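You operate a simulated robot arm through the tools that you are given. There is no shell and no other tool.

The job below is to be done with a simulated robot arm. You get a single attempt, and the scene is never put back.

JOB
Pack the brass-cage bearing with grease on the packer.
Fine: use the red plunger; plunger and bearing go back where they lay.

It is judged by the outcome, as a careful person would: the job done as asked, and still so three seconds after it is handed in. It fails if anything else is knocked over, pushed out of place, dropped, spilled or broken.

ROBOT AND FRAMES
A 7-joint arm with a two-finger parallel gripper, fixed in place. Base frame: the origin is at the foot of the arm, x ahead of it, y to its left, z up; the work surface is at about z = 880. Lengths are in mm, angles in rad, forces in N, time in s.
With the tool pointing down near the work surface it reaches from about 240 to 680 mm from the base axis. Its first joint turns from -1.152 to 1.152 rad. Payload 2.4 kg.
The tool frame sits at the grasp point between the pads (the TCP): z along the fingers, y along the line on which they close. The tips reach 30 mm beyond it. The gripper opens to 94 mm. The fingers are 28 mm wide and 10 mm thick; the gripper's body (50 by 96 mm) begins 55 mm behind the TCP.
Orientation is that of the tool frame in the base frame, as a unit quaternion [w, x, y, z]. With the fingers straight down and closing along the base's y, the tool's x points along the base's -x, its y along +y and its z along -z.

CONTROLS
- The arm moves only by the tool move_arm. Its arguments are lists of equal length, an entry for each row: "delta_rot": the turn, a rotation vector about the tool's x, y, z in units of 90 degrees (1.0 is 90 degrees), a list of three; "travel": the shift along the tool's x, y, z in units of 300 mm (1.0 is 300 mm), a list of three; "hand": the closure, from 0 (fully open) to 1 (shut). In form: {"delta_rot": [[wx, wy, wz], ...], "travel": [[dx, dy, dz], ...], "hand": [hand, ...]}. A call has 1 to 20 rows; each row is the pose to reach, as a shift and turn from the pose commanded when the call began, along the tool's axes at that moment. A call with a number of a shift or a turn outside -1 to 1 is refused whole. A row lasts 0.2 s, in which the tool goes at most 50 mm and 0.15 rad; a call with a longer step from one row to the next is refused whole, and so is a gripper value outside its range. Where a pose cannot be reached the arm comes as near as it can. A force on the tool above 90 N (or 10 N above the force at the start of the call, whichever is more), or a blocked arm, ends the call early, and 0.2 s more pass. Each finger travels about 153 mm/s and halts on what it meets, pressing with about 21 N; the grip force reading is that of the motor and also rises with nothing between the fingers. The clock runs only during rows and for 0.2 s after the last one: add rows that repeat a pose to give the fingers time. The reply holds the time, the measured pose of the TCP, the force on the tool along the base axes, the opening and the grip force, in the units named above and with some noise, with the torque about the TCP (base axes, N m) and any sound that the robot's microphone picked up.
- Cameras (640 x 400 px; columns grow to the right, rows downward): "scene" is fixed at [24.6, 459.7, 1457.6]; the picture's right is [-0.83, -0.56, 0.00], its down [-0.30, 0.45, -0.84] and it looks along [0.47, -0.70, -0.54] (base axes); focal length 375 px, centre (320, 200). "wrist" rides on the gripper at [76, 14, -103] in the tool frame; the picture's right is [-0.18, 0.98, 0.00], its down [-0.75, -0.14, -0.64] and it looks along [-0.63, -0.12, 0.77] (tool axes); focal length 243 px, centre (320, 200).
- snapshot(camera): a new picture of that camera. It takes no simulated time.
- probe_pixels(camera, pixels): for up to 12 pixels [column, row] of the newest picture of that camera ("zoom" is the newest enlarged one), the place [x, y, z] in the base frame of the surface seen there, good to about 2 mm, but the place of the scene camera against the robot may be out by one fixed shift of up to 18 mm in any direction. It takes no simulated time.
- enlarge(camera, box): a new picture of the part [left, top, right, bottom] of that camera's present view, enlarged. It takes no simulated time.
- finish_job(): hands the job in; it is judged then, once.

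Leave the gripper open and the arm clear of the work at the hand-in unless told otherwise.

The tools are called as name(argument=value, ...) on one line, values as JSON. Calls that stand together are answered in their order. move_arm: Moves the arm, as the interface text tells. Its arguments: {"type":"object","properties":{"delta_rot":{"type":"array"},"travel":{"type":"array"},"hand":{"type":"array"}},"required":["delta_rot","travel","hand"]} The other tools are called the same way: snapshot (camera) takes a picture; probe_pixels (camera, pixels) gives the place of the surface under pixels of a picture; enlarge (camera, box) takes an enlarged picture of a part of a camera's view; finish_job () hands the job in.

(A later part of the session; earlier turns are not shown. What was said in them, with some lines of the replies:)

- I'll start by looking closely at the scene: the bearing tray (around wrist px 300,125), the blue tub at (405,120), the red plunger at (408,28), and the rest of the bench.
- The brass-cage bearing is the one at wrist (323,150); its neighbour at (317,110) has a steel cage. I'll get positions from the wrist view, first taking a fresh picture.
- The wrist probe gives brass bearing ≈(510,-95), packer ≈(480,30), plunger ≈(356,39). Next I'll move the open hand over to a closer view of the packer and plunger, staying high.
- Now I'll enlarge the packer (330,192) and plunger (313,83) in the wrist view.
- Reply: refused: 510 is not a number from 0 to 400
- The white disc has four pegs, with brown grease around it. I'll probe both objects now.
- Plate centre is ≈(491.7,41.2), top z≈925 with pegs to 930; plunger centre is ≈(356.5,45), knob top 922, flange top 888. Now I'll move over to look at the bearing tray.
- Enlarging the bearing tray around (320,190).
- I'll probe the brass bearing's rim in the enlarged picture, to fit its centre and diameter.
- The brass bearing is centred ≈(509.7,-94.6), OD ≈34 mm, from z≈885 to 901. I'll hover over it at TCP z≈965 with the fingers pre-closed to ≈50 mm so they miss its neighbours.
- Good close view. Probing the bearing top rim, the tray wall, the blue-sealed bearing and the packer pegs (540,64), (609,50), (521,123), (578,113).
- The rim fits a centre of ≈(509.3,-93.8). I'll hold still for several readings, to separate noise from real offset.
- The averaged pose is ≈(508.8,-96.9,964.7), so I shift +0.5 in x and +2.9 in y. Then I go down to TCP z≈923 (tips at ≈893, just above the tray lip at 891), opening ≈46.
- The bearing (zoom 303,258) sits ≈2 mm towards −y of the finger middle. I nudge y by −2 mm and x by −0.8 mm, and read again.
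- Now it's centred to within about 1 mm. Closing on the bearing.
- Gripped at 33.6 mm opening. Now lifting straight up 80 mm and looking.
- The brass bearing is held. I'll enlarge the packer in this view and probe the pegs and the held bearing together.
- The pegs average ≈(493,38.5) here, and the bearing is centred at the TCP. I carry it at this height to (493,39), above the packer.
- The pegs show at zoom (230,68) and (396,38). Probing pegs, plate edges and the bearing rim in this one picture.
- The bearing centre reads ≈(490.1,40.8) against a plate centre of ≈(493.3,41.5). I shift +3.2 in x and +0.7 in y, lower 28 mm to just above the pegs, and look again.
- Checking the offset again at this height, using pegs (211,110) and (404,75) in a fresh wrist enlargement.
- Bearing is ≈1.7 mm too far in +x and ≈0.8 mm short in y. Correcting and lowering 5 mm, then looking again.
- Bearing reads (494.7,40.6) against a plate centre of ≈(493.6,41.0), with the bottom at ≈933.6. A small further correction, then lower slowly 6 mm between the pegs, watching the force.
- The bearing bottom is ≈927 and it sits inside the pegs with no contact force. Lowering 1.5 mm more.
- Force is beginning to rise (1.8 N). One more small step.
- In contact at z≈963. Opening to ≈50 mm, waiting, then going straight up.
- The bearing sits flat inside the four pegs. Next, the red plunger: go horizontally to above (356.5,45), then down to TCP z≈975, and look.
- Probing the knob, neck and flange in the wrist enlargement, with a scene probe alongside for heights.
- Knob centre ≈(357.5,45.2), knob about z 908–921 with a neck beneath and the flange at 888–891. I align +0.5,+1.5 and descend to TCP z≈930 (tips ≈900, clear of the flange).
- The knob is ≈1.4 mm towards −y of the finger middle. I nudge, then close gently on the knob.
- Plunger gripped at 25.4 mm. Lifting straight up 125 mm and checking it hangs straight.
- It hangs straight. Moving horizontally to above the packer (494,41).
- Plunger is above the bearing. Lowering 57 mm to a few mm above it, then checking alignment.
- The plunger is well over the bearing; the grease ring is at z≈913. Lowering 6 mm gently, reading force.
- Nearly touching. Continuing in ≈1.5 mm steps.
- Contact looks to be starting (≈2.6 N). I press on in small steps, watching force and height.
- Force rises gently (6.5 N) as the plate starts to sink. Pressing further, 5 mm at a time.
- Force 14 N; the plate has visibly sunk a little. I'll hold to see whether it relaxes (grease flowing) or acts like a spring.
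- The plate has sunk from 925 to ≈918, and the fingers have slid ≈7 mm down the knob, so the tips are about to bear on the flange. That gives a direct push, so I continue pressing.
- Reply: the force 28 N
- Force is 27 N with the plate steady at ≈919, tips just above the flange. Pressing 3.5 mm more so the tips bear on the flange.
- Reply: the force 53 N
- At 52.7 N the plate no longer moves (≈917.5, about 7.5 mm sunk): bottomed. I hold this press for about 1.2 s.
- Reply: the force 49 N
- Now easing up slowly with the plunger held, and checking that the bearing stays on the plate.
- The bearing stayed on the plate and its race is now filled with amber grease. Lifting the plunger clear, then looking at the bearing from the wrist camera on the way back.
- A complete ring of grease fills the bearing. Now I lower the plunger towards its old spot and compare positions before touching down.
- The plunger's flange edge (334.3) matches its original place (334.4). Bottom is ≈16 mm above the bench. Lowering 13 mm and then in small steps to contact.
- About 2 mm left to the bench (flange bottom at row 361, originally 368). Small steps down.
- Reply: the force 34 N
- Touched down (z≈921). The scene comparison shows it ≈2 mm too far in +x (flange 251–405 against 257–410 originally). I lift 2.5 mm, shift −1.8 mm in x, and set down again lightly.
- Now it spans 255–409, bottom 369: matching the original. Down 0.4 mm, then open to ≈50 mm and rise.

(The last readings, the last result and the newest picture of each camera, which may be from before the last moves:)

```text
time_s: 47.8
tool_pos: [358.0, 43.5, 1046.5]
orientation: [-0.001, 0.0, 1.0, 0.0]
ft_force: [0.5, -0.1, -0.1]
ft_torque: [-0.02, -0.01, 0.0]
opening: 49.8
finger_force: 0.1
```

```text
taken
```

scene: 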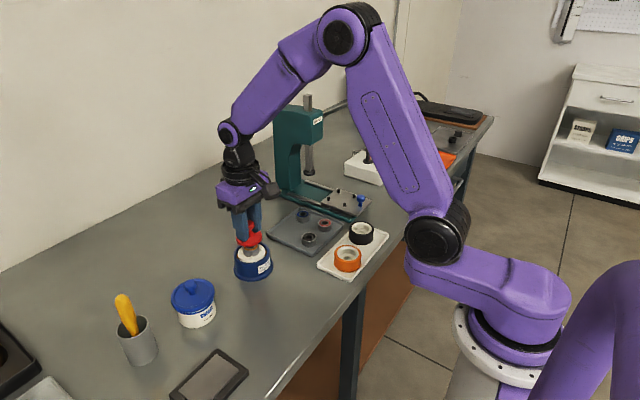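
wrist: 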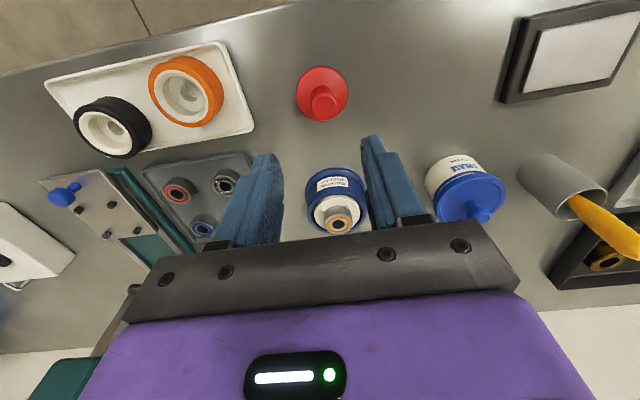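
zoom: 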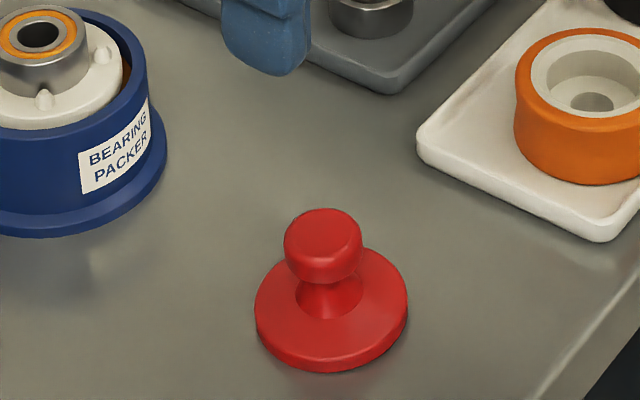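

The plunger is back in place, standing upright. Next, over to the packer: move to above (494,41) at TCP z≈1010 and look at the packed bearing.

move_arm(delta_rot=[[0, 0, 0], [0, 0, 0], [0, 0, 0], [0, 0, 0], [0, 0, 0], [0, 0, 0]], travel=[[-0.12, -0.003, 0], [-0.25, -0.006, 0], [-0.38, -0.008, 0], [-0.453, -0.008, 0.06], [-0.453, -0.008, 0.15], [-0.453, -0.008, 0.15]], hand=[0.468, 0.468, 0.468, 0.468, 0.468, 0.468])

snapshot(camera="wrist")

enlarge(camera="wrist", box=[240, 80, 400, 180])

```text
time_s: 49.2
tool_pos: [493.2, 39.2, 996.2]
orientation: [0.0, 0.0, 1.0, 0.0]
ft_force: [-0.4, 0.0, 0.1]
ft_torque: [0.0, -0.01, 0.0]
opening: 50.0
finger_force: 0.0
```

```text
taken
```

wrist: 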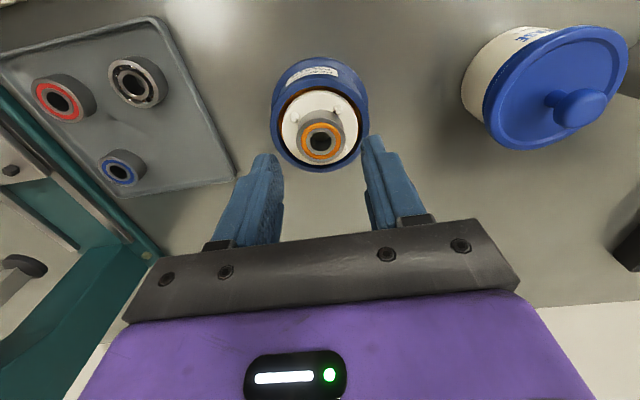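

```text
4.00 times, centred on (320, 130) of wrist
```

zoom: 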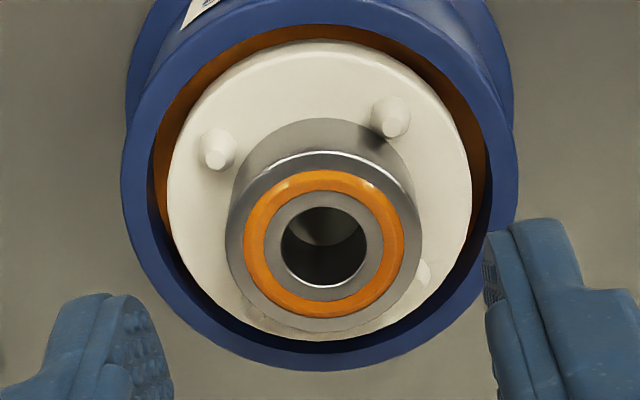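

Fully packed ring. Probing the bearing's rim to centre the grasp.

probe_pixels(camera="zoom", pixels=[[234, 240], [415, 240], [324, 160], [324, 324], [260, 180], [388, 180], [260, 305], [388, 305], [218, 158], [394, 124]])

move_arm(delta_rot=[[0, 0, 0]], travel=[[0, 0, 0]], hand=[0.468])

move_arm(delta_rot=[[0, 0, 0]], travel=[[0, 0, 0]], hand=[0.468])

```text
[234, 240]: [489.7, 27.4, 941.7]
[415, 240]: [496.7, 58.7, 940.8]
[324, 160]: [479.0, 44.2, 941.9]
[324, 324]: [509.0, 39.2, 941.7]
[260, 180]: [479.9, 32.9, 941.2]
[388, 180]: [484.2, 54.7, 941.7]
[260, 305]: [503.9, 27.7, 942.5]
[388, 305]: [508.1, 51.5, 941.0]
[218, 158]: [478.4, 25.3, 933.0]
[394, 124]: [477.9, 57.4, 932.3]
```

```text
time_s: 49.6
tool_pos: [492.3, 40.6, 998.2]
orientation: [-0.001, 0.0, 1.0, 0.0]
ft_force: [0.7, 0.1, -0.9]
ft_torque: [0.0, 0.0, 0.03]
opening: 49.9
finger_force: 0.0
```

```text
time_s: 50.0
tool_pos: [493.6, 41.0, 998.3]
orientation: [0.0, 0.0, 1.0, 0.0]
ft_force: [0.0, -0.6, -0.4]
ft_torque: [-0.02, -0.01, 0.01]
opening: 50.2
finger_force: 0.0
```

Bearing centre ≈(493.8,41.6). Align +0.6,+1.2 and descend to TCP z≈964.

move_arm(delta_rot=[[0, 0, 0], [0, 0, 0], [0, 0, 0], [0, 0, 0]], travel=[[-0.002, 0.004, 0.03], [-0.002, 0.004, 0.07], [-0.002, 0.004, 0.112], [-0.002, 0.004, 0.112]], hand=[0.468, 0.468, 0.468, 0.468])

enlarge(camera="wrist", box=[240, 100, 400, 200])

enlarge(camera="scene", box=[220, 210, 300, 290])

```text
time_s: 51.0
tool_pos: [493.2, 42.9, 964.5]
orientation: [0.0, 0.0, 1.0, 0.0]
ft_force: [0.0, 0.4, -0.6]
ft_torque: [-0.03, 0.03, -0.02]
opening: 50.0
finger_force: 0.1
```

```text
4.00 times, centred on (320, 150) of wrist
```

zoom: 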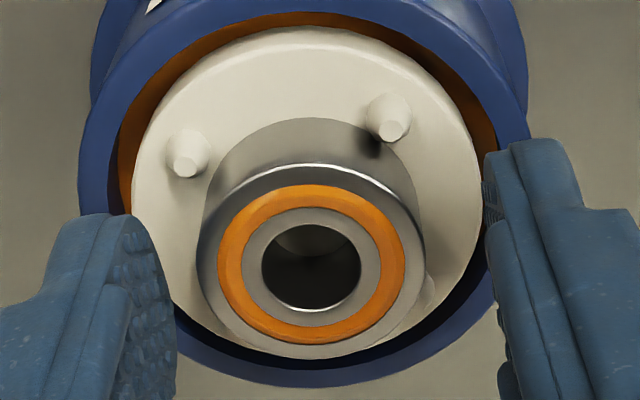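

```text
5.00 times, centred on (260, 250) of scene
```

zoom: 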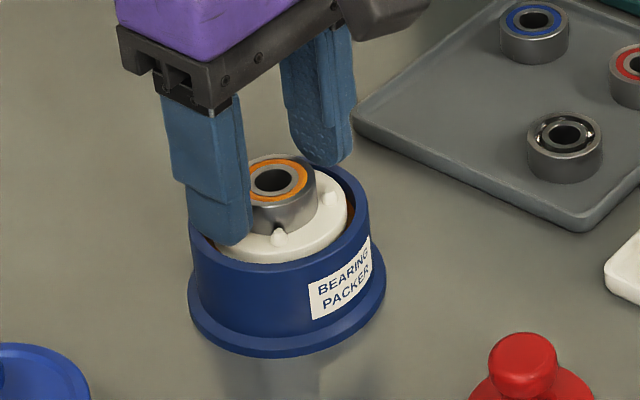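

The bearing is ≈1.3 mm towards −y and ≈1 mm towards +x of the fingers. Nudging, then closing slowly on it.

move_arm(delta_rot=[[0, 0, 0], [0, 0, 0], [0, 0, 0], [0, 0, 0], [0, 0, 0], [0, 0, 0]], travel=[[-0.004, -0.0045, 0], [-0.004, -0.0045, 0], [-0.004, -0.0045, 0], [-0.004, -0.0045, 0], [-0.004, -0.0045, 0], [-0.004, -0.0045, 0]], hand=[0.5, 0.53, 0.58, 0.63, 1, 1])

enlarge(camera="wrist", box=[240, 100, 400, 200])

enlarge(camera="scene", box=[220, 210, 300, 290])

```text
time_s: 52.4
tool_pos: [494.8, 41.5, 965.9]
orientation: [0.0, 0.0, 1.0, 0.0]
ft_force: [0.2, 0.1, 0.4]
ft_torque: [-0.01, -0.01, -0.01]
opening: 33.4
finger_force: 21.2
```

```text
4.00 times, centred on (320, 150) of wrist
```

zoom: 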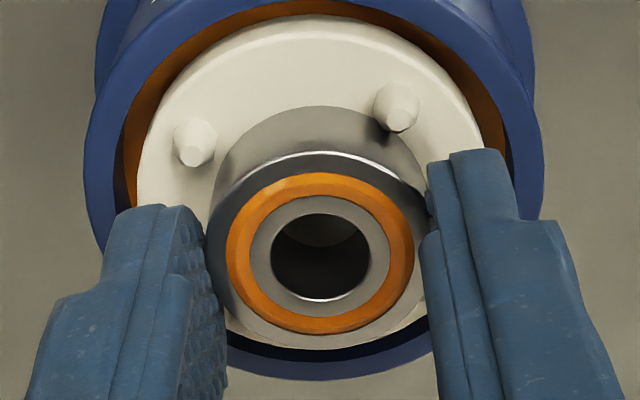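

```text
5.00 times, centred on (260, 250) of scene
```

zoom: 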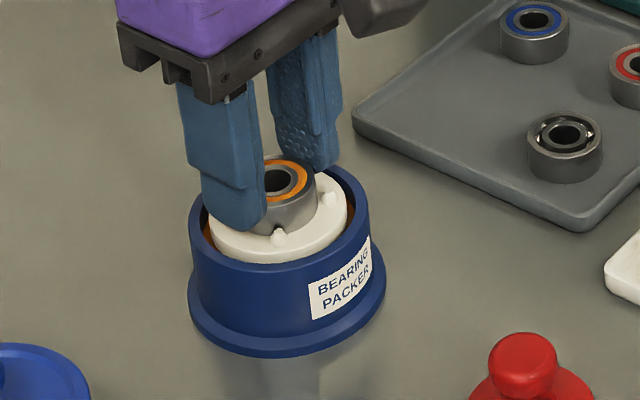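

Gripped at 33.4 mm. Lifting slowly straight up 45 mm.

move_arm(delta_rot=[[0, 0, 0], [0, 0, 0], [0, 0, 0], [0, 0, 0], [0, 0, 0], [0, 0, 0]], travel=[[0, 0, -0.01], [0, 0, -0.03], [0, 0, -0.06], [0, 0, -0.11], [0, 0, -0.15], [0, 0, -0.15]], hand=[1, 1, 1, 1, 1, 1])

enlarge(camera="wrist", box=[240, 60, 400, 200])

enlarge(camera="scene", box=[220, 190, 320, 290])

```text
time_s: 53.8
tool_pos: [492.9, 41.8, 1013.0]
orientation: [-0.001, 0.001, 1.0, -0.001]
ft_force: [-0.6, 0.4, -0.9]
ft_torque: [0.01, 0.01, -0.01]
opening: 33.5
finger_force: 21.2
```

```text
2.86 times, centred on (320, 130) of wrist
```

zoom: 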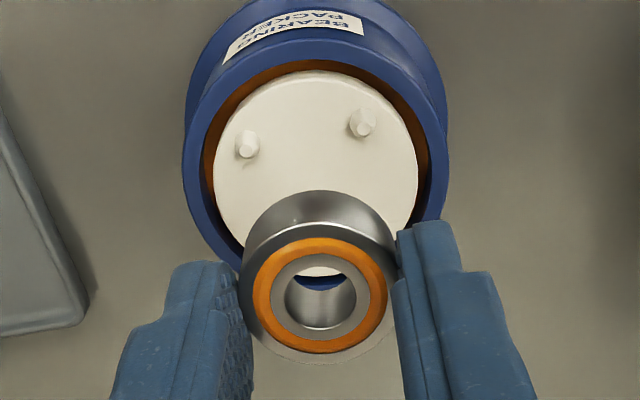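

```text
4.00 times, centred on (270, 240) of scene
```

zoom: 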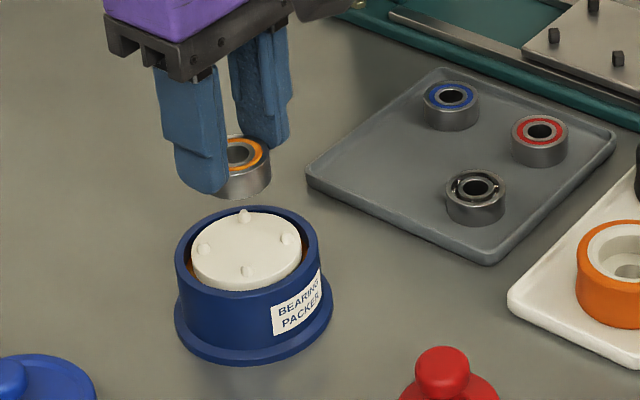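

The bearing came away cleanly. Carrying it back to above its spot in the tray, (509.6,-94.6), at this height.

move_arm(delta_rot=[[0, 0, 0], [0, 0, 0], [0, 0, 0], [0, 0, 0], [0, 0, 0], [0, 0, 0]], travel=[[-0.01, -0.1, 0], [-0.025, -0.22, 0], [-0.04, -0.34, 0], [-0.0535, -0.453, 0], [-0.0535, -0.453, 0], [-0.0535, -0.453, 0]], hand=[1, 1, 1, 1, 1, 1])

snapshot(camera="wrist")

enlarge(camera="wrist", box=[240, 100, 400, 200])

probe_pixels(camera="zoom", pixels=[[220, 260], [418, 260], [318, 165], [318, 338], [252, 190], [385, 190], [250, 325], [385, 325]])

```text
time_s: 55.2
tool_pos: [510.6, -93.8, 1011.1]
orientation: [0.0, 0.0, 1.0, 0.001]
ft_force: [-0.2, 0.2, -1.4]
ft_torque: [-0.01, 0.0, 0.02]
opening: 33.3
finger_force: 21.3
```

```text
taken
```

wrist: 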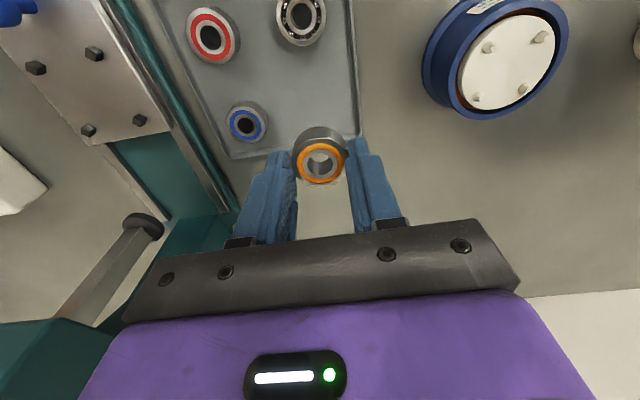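

```text
4.00 times, centred on (320, 150) of wrist
```

zoom: 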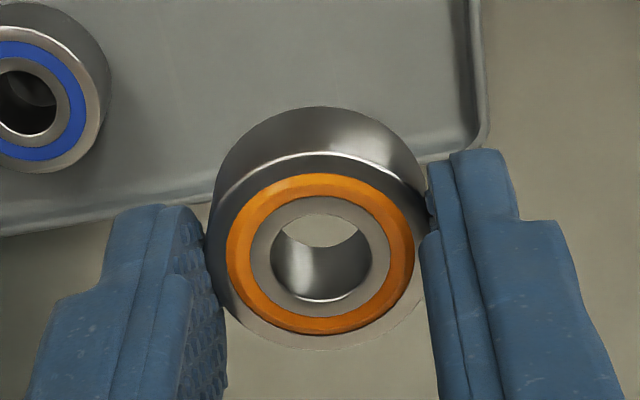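

```text
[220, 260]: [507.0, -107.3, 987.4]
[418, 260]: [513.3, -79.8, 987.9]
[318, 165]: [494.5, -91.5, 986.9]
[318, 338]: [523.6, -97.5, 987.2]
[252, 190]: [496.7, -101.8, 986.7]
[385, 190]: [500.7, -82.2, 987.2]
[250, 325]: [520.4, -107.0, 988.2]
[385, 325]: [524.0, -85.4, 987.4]
```

The bearing reads (510.0,-94.1), matching its original (509.6,-94.4). Lowering 75 mm, then looking.

move_arm(delta_rot=[[0, 0, 0], [0, 0, 0], [0, 0, 0], [0, 0, 0], [0, 0, 0]], travel=[[0, 0, 0.08], [0, 0, 0.16], [0, 0, 0.22], [0, 0, 0.25], [0, 0, 0.25]], hand=[1, 1, 1, 1, 1])

enlarge(camera="wrist", box=[240, 100, 400, 200])

probe_pixels(camera="zoom", pixels=[[220, 260], [418, 260], [318, 165], [318, 338], [252, 190], [385, 190], [250, 325], [385, 325]])

enlarge(camera="scene", box=[240, 180, 380, 280])

```text
time_s: 56.4
tool_pos: [510.4, -94.4, 936.9]
orientation: [-0.001, 0.0, 1.0, 0.0]
ft_force: [0.6, 0.0, -0.9]
ft_torque: [-0.02, 0.0, -0.01]
opening: 33.8
finger_force: 20.7
```

```text
4.00 times, centred on (320, 150) of wrist
```

zoom: 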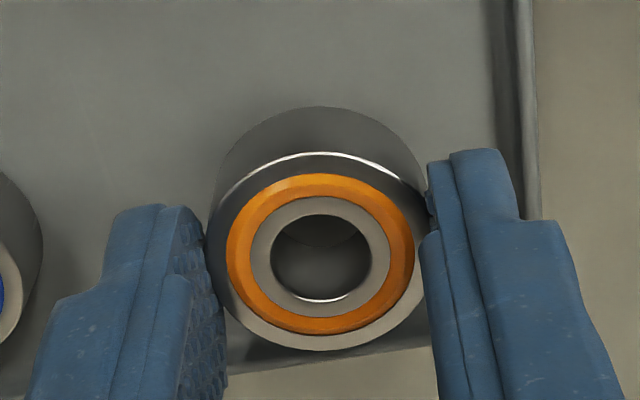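

```text
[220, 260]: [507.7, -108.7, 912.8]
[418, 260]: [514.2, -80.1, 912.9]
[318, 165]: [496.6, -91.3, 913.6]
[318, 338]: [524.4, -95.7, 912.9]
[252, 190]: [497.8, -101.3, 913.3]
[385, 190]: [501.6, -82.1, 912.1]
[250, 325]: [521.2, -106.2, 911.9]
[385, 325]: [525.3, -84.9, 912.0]
```

```text
4.00 times, centred on (310, 230) of scene
```

zoom: 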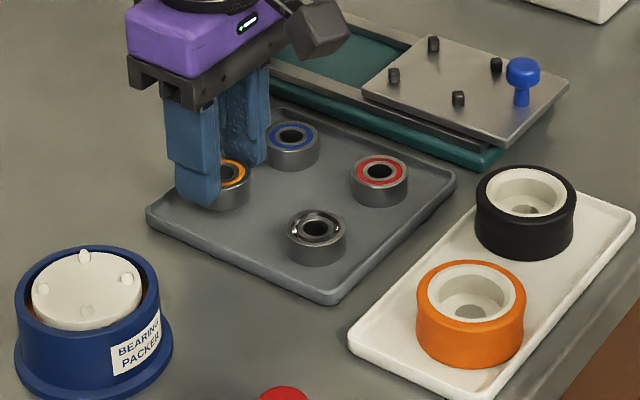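

Bearing at (510.9,-93.9), top 912.7 (resting top was ≈901). Shift −1 mm in x and lower 10 mm, then step to contact.

move_arm(delta_rot=[[0, 0, 0], [0, 0, 0], [0, 0, 0], [0, 0, 0]], travel=[[0.0035, -0.001, 0.01], [0.0035, -0.001, 0.022], [0.0035, -0.001, 0.033], [0.0035, -0.001, 0.033]], hand=[1, 1, 1, 1])

move_arm(delta_rot=[[0, 0, 0], [0, 0, 0]], travel=[[0, 0, 0.002], [0, 0, 0.003]], hand=[1, 1])

enlarge(camera="scene", box=[240, 180, 380, 280])

```text
time_s: 57.4
tool_pos: [509.8, -94.3, 926.7]
orientation: [0.001, 0.0, 1.0, -0.001]
ft_force: [0.1, -0.2, -0.3]
ft_torque: [0.0, 0.0, 0.05]
opening: 33.7
finger_force: 21.2
```

```text
time_s: 58.0
tool_pos: [509.2, -94.8, 926.0]
orientation: [0.0, 0.0, 1.0, 0.0]
ft_force: [0.7, 0.5, -0.4]
ft_torque: [-0.01, 0.02, 0.01]
opening: 33.6
finger_force: 20.8
```

```text
4.00 times, centred on (310, 230) of scene
```

zoom: 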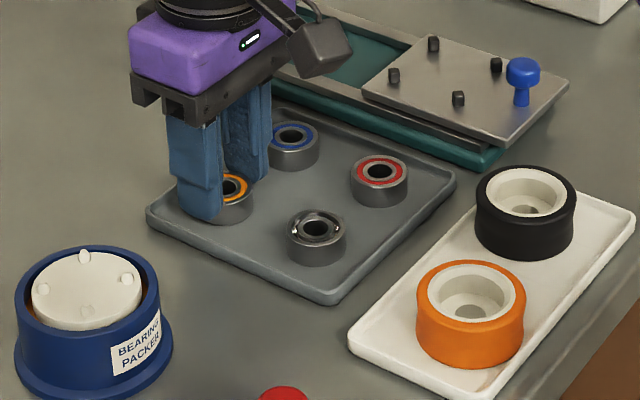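

Nearly down; 0.7 mm steps until I feel the tray.

move_arm(delta_rot=[[0, 0, 0], [0, 0, 0]], travel=[[0, 0, 0.002], [0, 0, 0.003]], hand=[1, 1])

move_arm(delta_rot=[[0, 0, 0], [0, 0, 0]], travel=[[0, 0, 0.001], [0, 0, 0.002]], hand=[1, 1])

```text
time_s: 58.6
tool_pos: [509.9, -94.6, 923.4]
orientation: [0.0, 0.0, 1.0, 0.0]
ft_force: [0.1, 0.7, 0.7]
ft_torque: [-0.02, 0.03, 0.01]
opening: 33.7
finger_force: 21.3
```

```text
time_s: 59.2
tool_pos: [508.7, -94.4, 925.1]
orientation: [-0.001, -0.001, 1.0, -0.001]
ft_force: [-1.8, 0.5, 4.8]
ft_torque: [0.01, 0.06, 0.02]
opening: 33.6
finger_force: 20.7
```

Contact felt (4.8 N). Opening to ≈46 mm and rising straight up.

move_arm(delta_rot=[[0, 0, 0], [0, 0, 0], [0, 0, 0], [0, 0, 0]], travel=[[0, 0, 0], [0, 0, 0], [0, 0, 0], [0, 0, -0.01]], hand=[0.6, 0.51, 0.51, 0.51])

move_arm(delta_rot=[[0, 0, 0], [0, 0, 0], [0, 0, 0], [0, 0, 0], [0, 0, 0], [0, 0, 0], [0, 0, 0]], travel=[[0, 0, -0.03], [0, 0, -0.1], [0, 0, -0.2], [0.1, 0, -0.32], [0.2, 0, -0.42], [0.3, 0, -0.5], [0.3, 0, -0.5]], hand=[0.51, 0.51, 0.51, 0.4, 0.2, 0, 0])

snapshot(camera="wrist")

snapshot(camera="scene")

enlarge(camera="scene", box=[220, 180, 400, 310])

```text
time_s: 60.2
tool_pos: [509.2, -94.6, 927.2]
orientation: [-0.001, 0.0, 1.0, 0.0]
ft_force: [0.1, -0.1, -0.3]
ft_torque: [0.01, 0.01, -0.01]
opening: 46.1
finger_force: 0.0
```

```text
time_s: 61.8
tool_pos: [417.7, -90.9, 1076.2]
orientation: [0.0, -0.001, 1.0, 0.0]
ft_force: [-0.2, -0.2, 0.2]
ft_torque: [0.0, 0.01, -0.01]
opening: 94.0
finger_force: 0.1
```

```text
taken
```

wrist: 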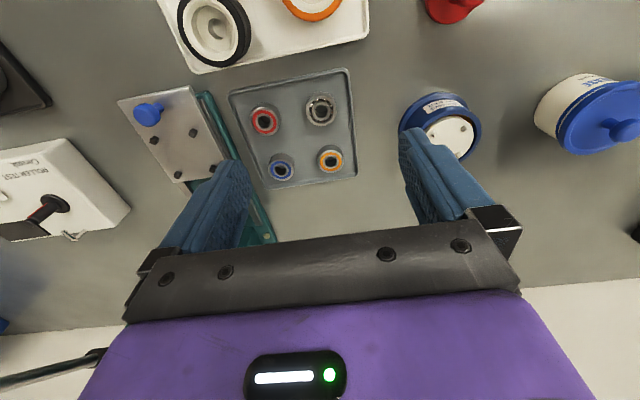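

```text
taken
```

scene: 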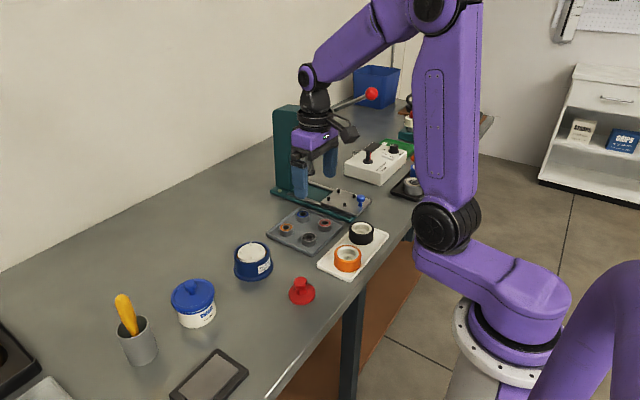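

```text
3.08 times, centred on (310, 245) of scene
```

zoom: 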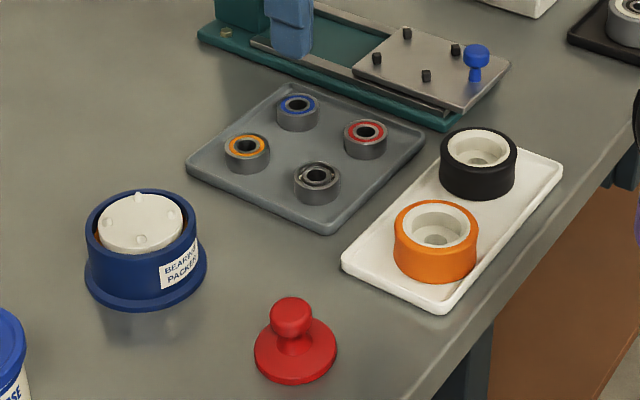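

Everything matches the opening picture: the packed bearing is in its place in the tray, the plunger in its spot, and the packer unmoved. I raise the open arm further clear.

move_arm(delta_rot=[[0, 0, 0], [0, 0, 0], [0, 0, 0], [0, 0, 0]], travel=[[0.03, 0.01, -0.12], [0.07, 0.03, -0.24], [0.1, 0.04, -0.33], [0.1, 0.04, -0.33]], hand=[0, 0, 0, 0])

snapshot(camera="wrist")

enlarge(camera="wrist", box=[230, 0, 450, 180])

```text
time_s: 62.8
tool_pos: [388.9, -81.7, 1176.1]
orientation: [0.0, 0.0, 1.0, 0.001]
ft_force: [-0.8, 0.6, -0.5]
ft_torque: [-0.02, 0.01, -0.01]
opening: 94.1
finger_force: 0.0
```

```text
taken
```

wrist: 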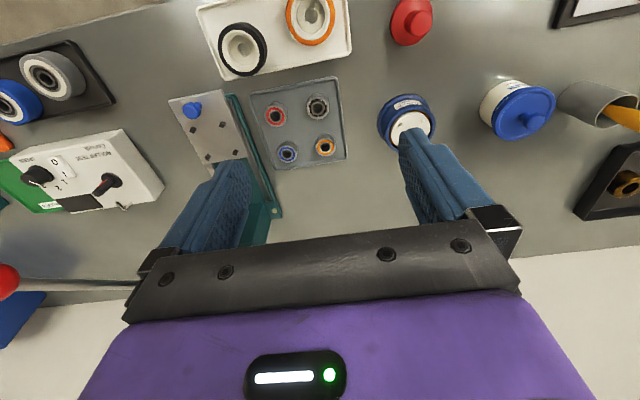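

```text
2.22 times, centred on (340, 90) of wrist
```

zoom: 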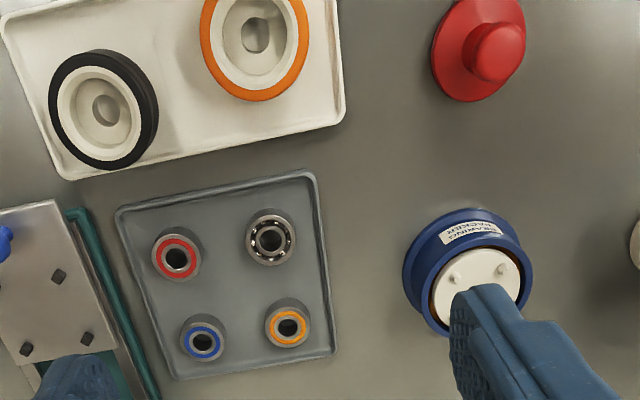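

The bearing is packed and back in its tray corner, the plunger is back, nothing else has moved, and the gripper is open and clear. Handing in.

finish_job()

```text
The job is handed in.
```

The brass-cage bearing is packed with grease and back in its tray corner. The red plunger is back where it stood. I've handed the job in, but the reply gave no verdict.

- **Packing:** I set the bearing between the packer's four pegs, put the red plunger on top and pressed until the plate stopped, at about 50 N. It sank about 7 mm. Afterwards a full ring of grease filled the bearing.
- **Returned positions:** By the camera, both parts look to be within about 2 mm of where they lay.
- **Rest of the bench:** In the closing pictures the rest of the bench in view looks as it did at the start. The gripper is open and the arm is clear of the work.

While I pressed, the fingers slid about 9 mm down the plunger's knob. The plunger stayed upright and in the grip throughout.
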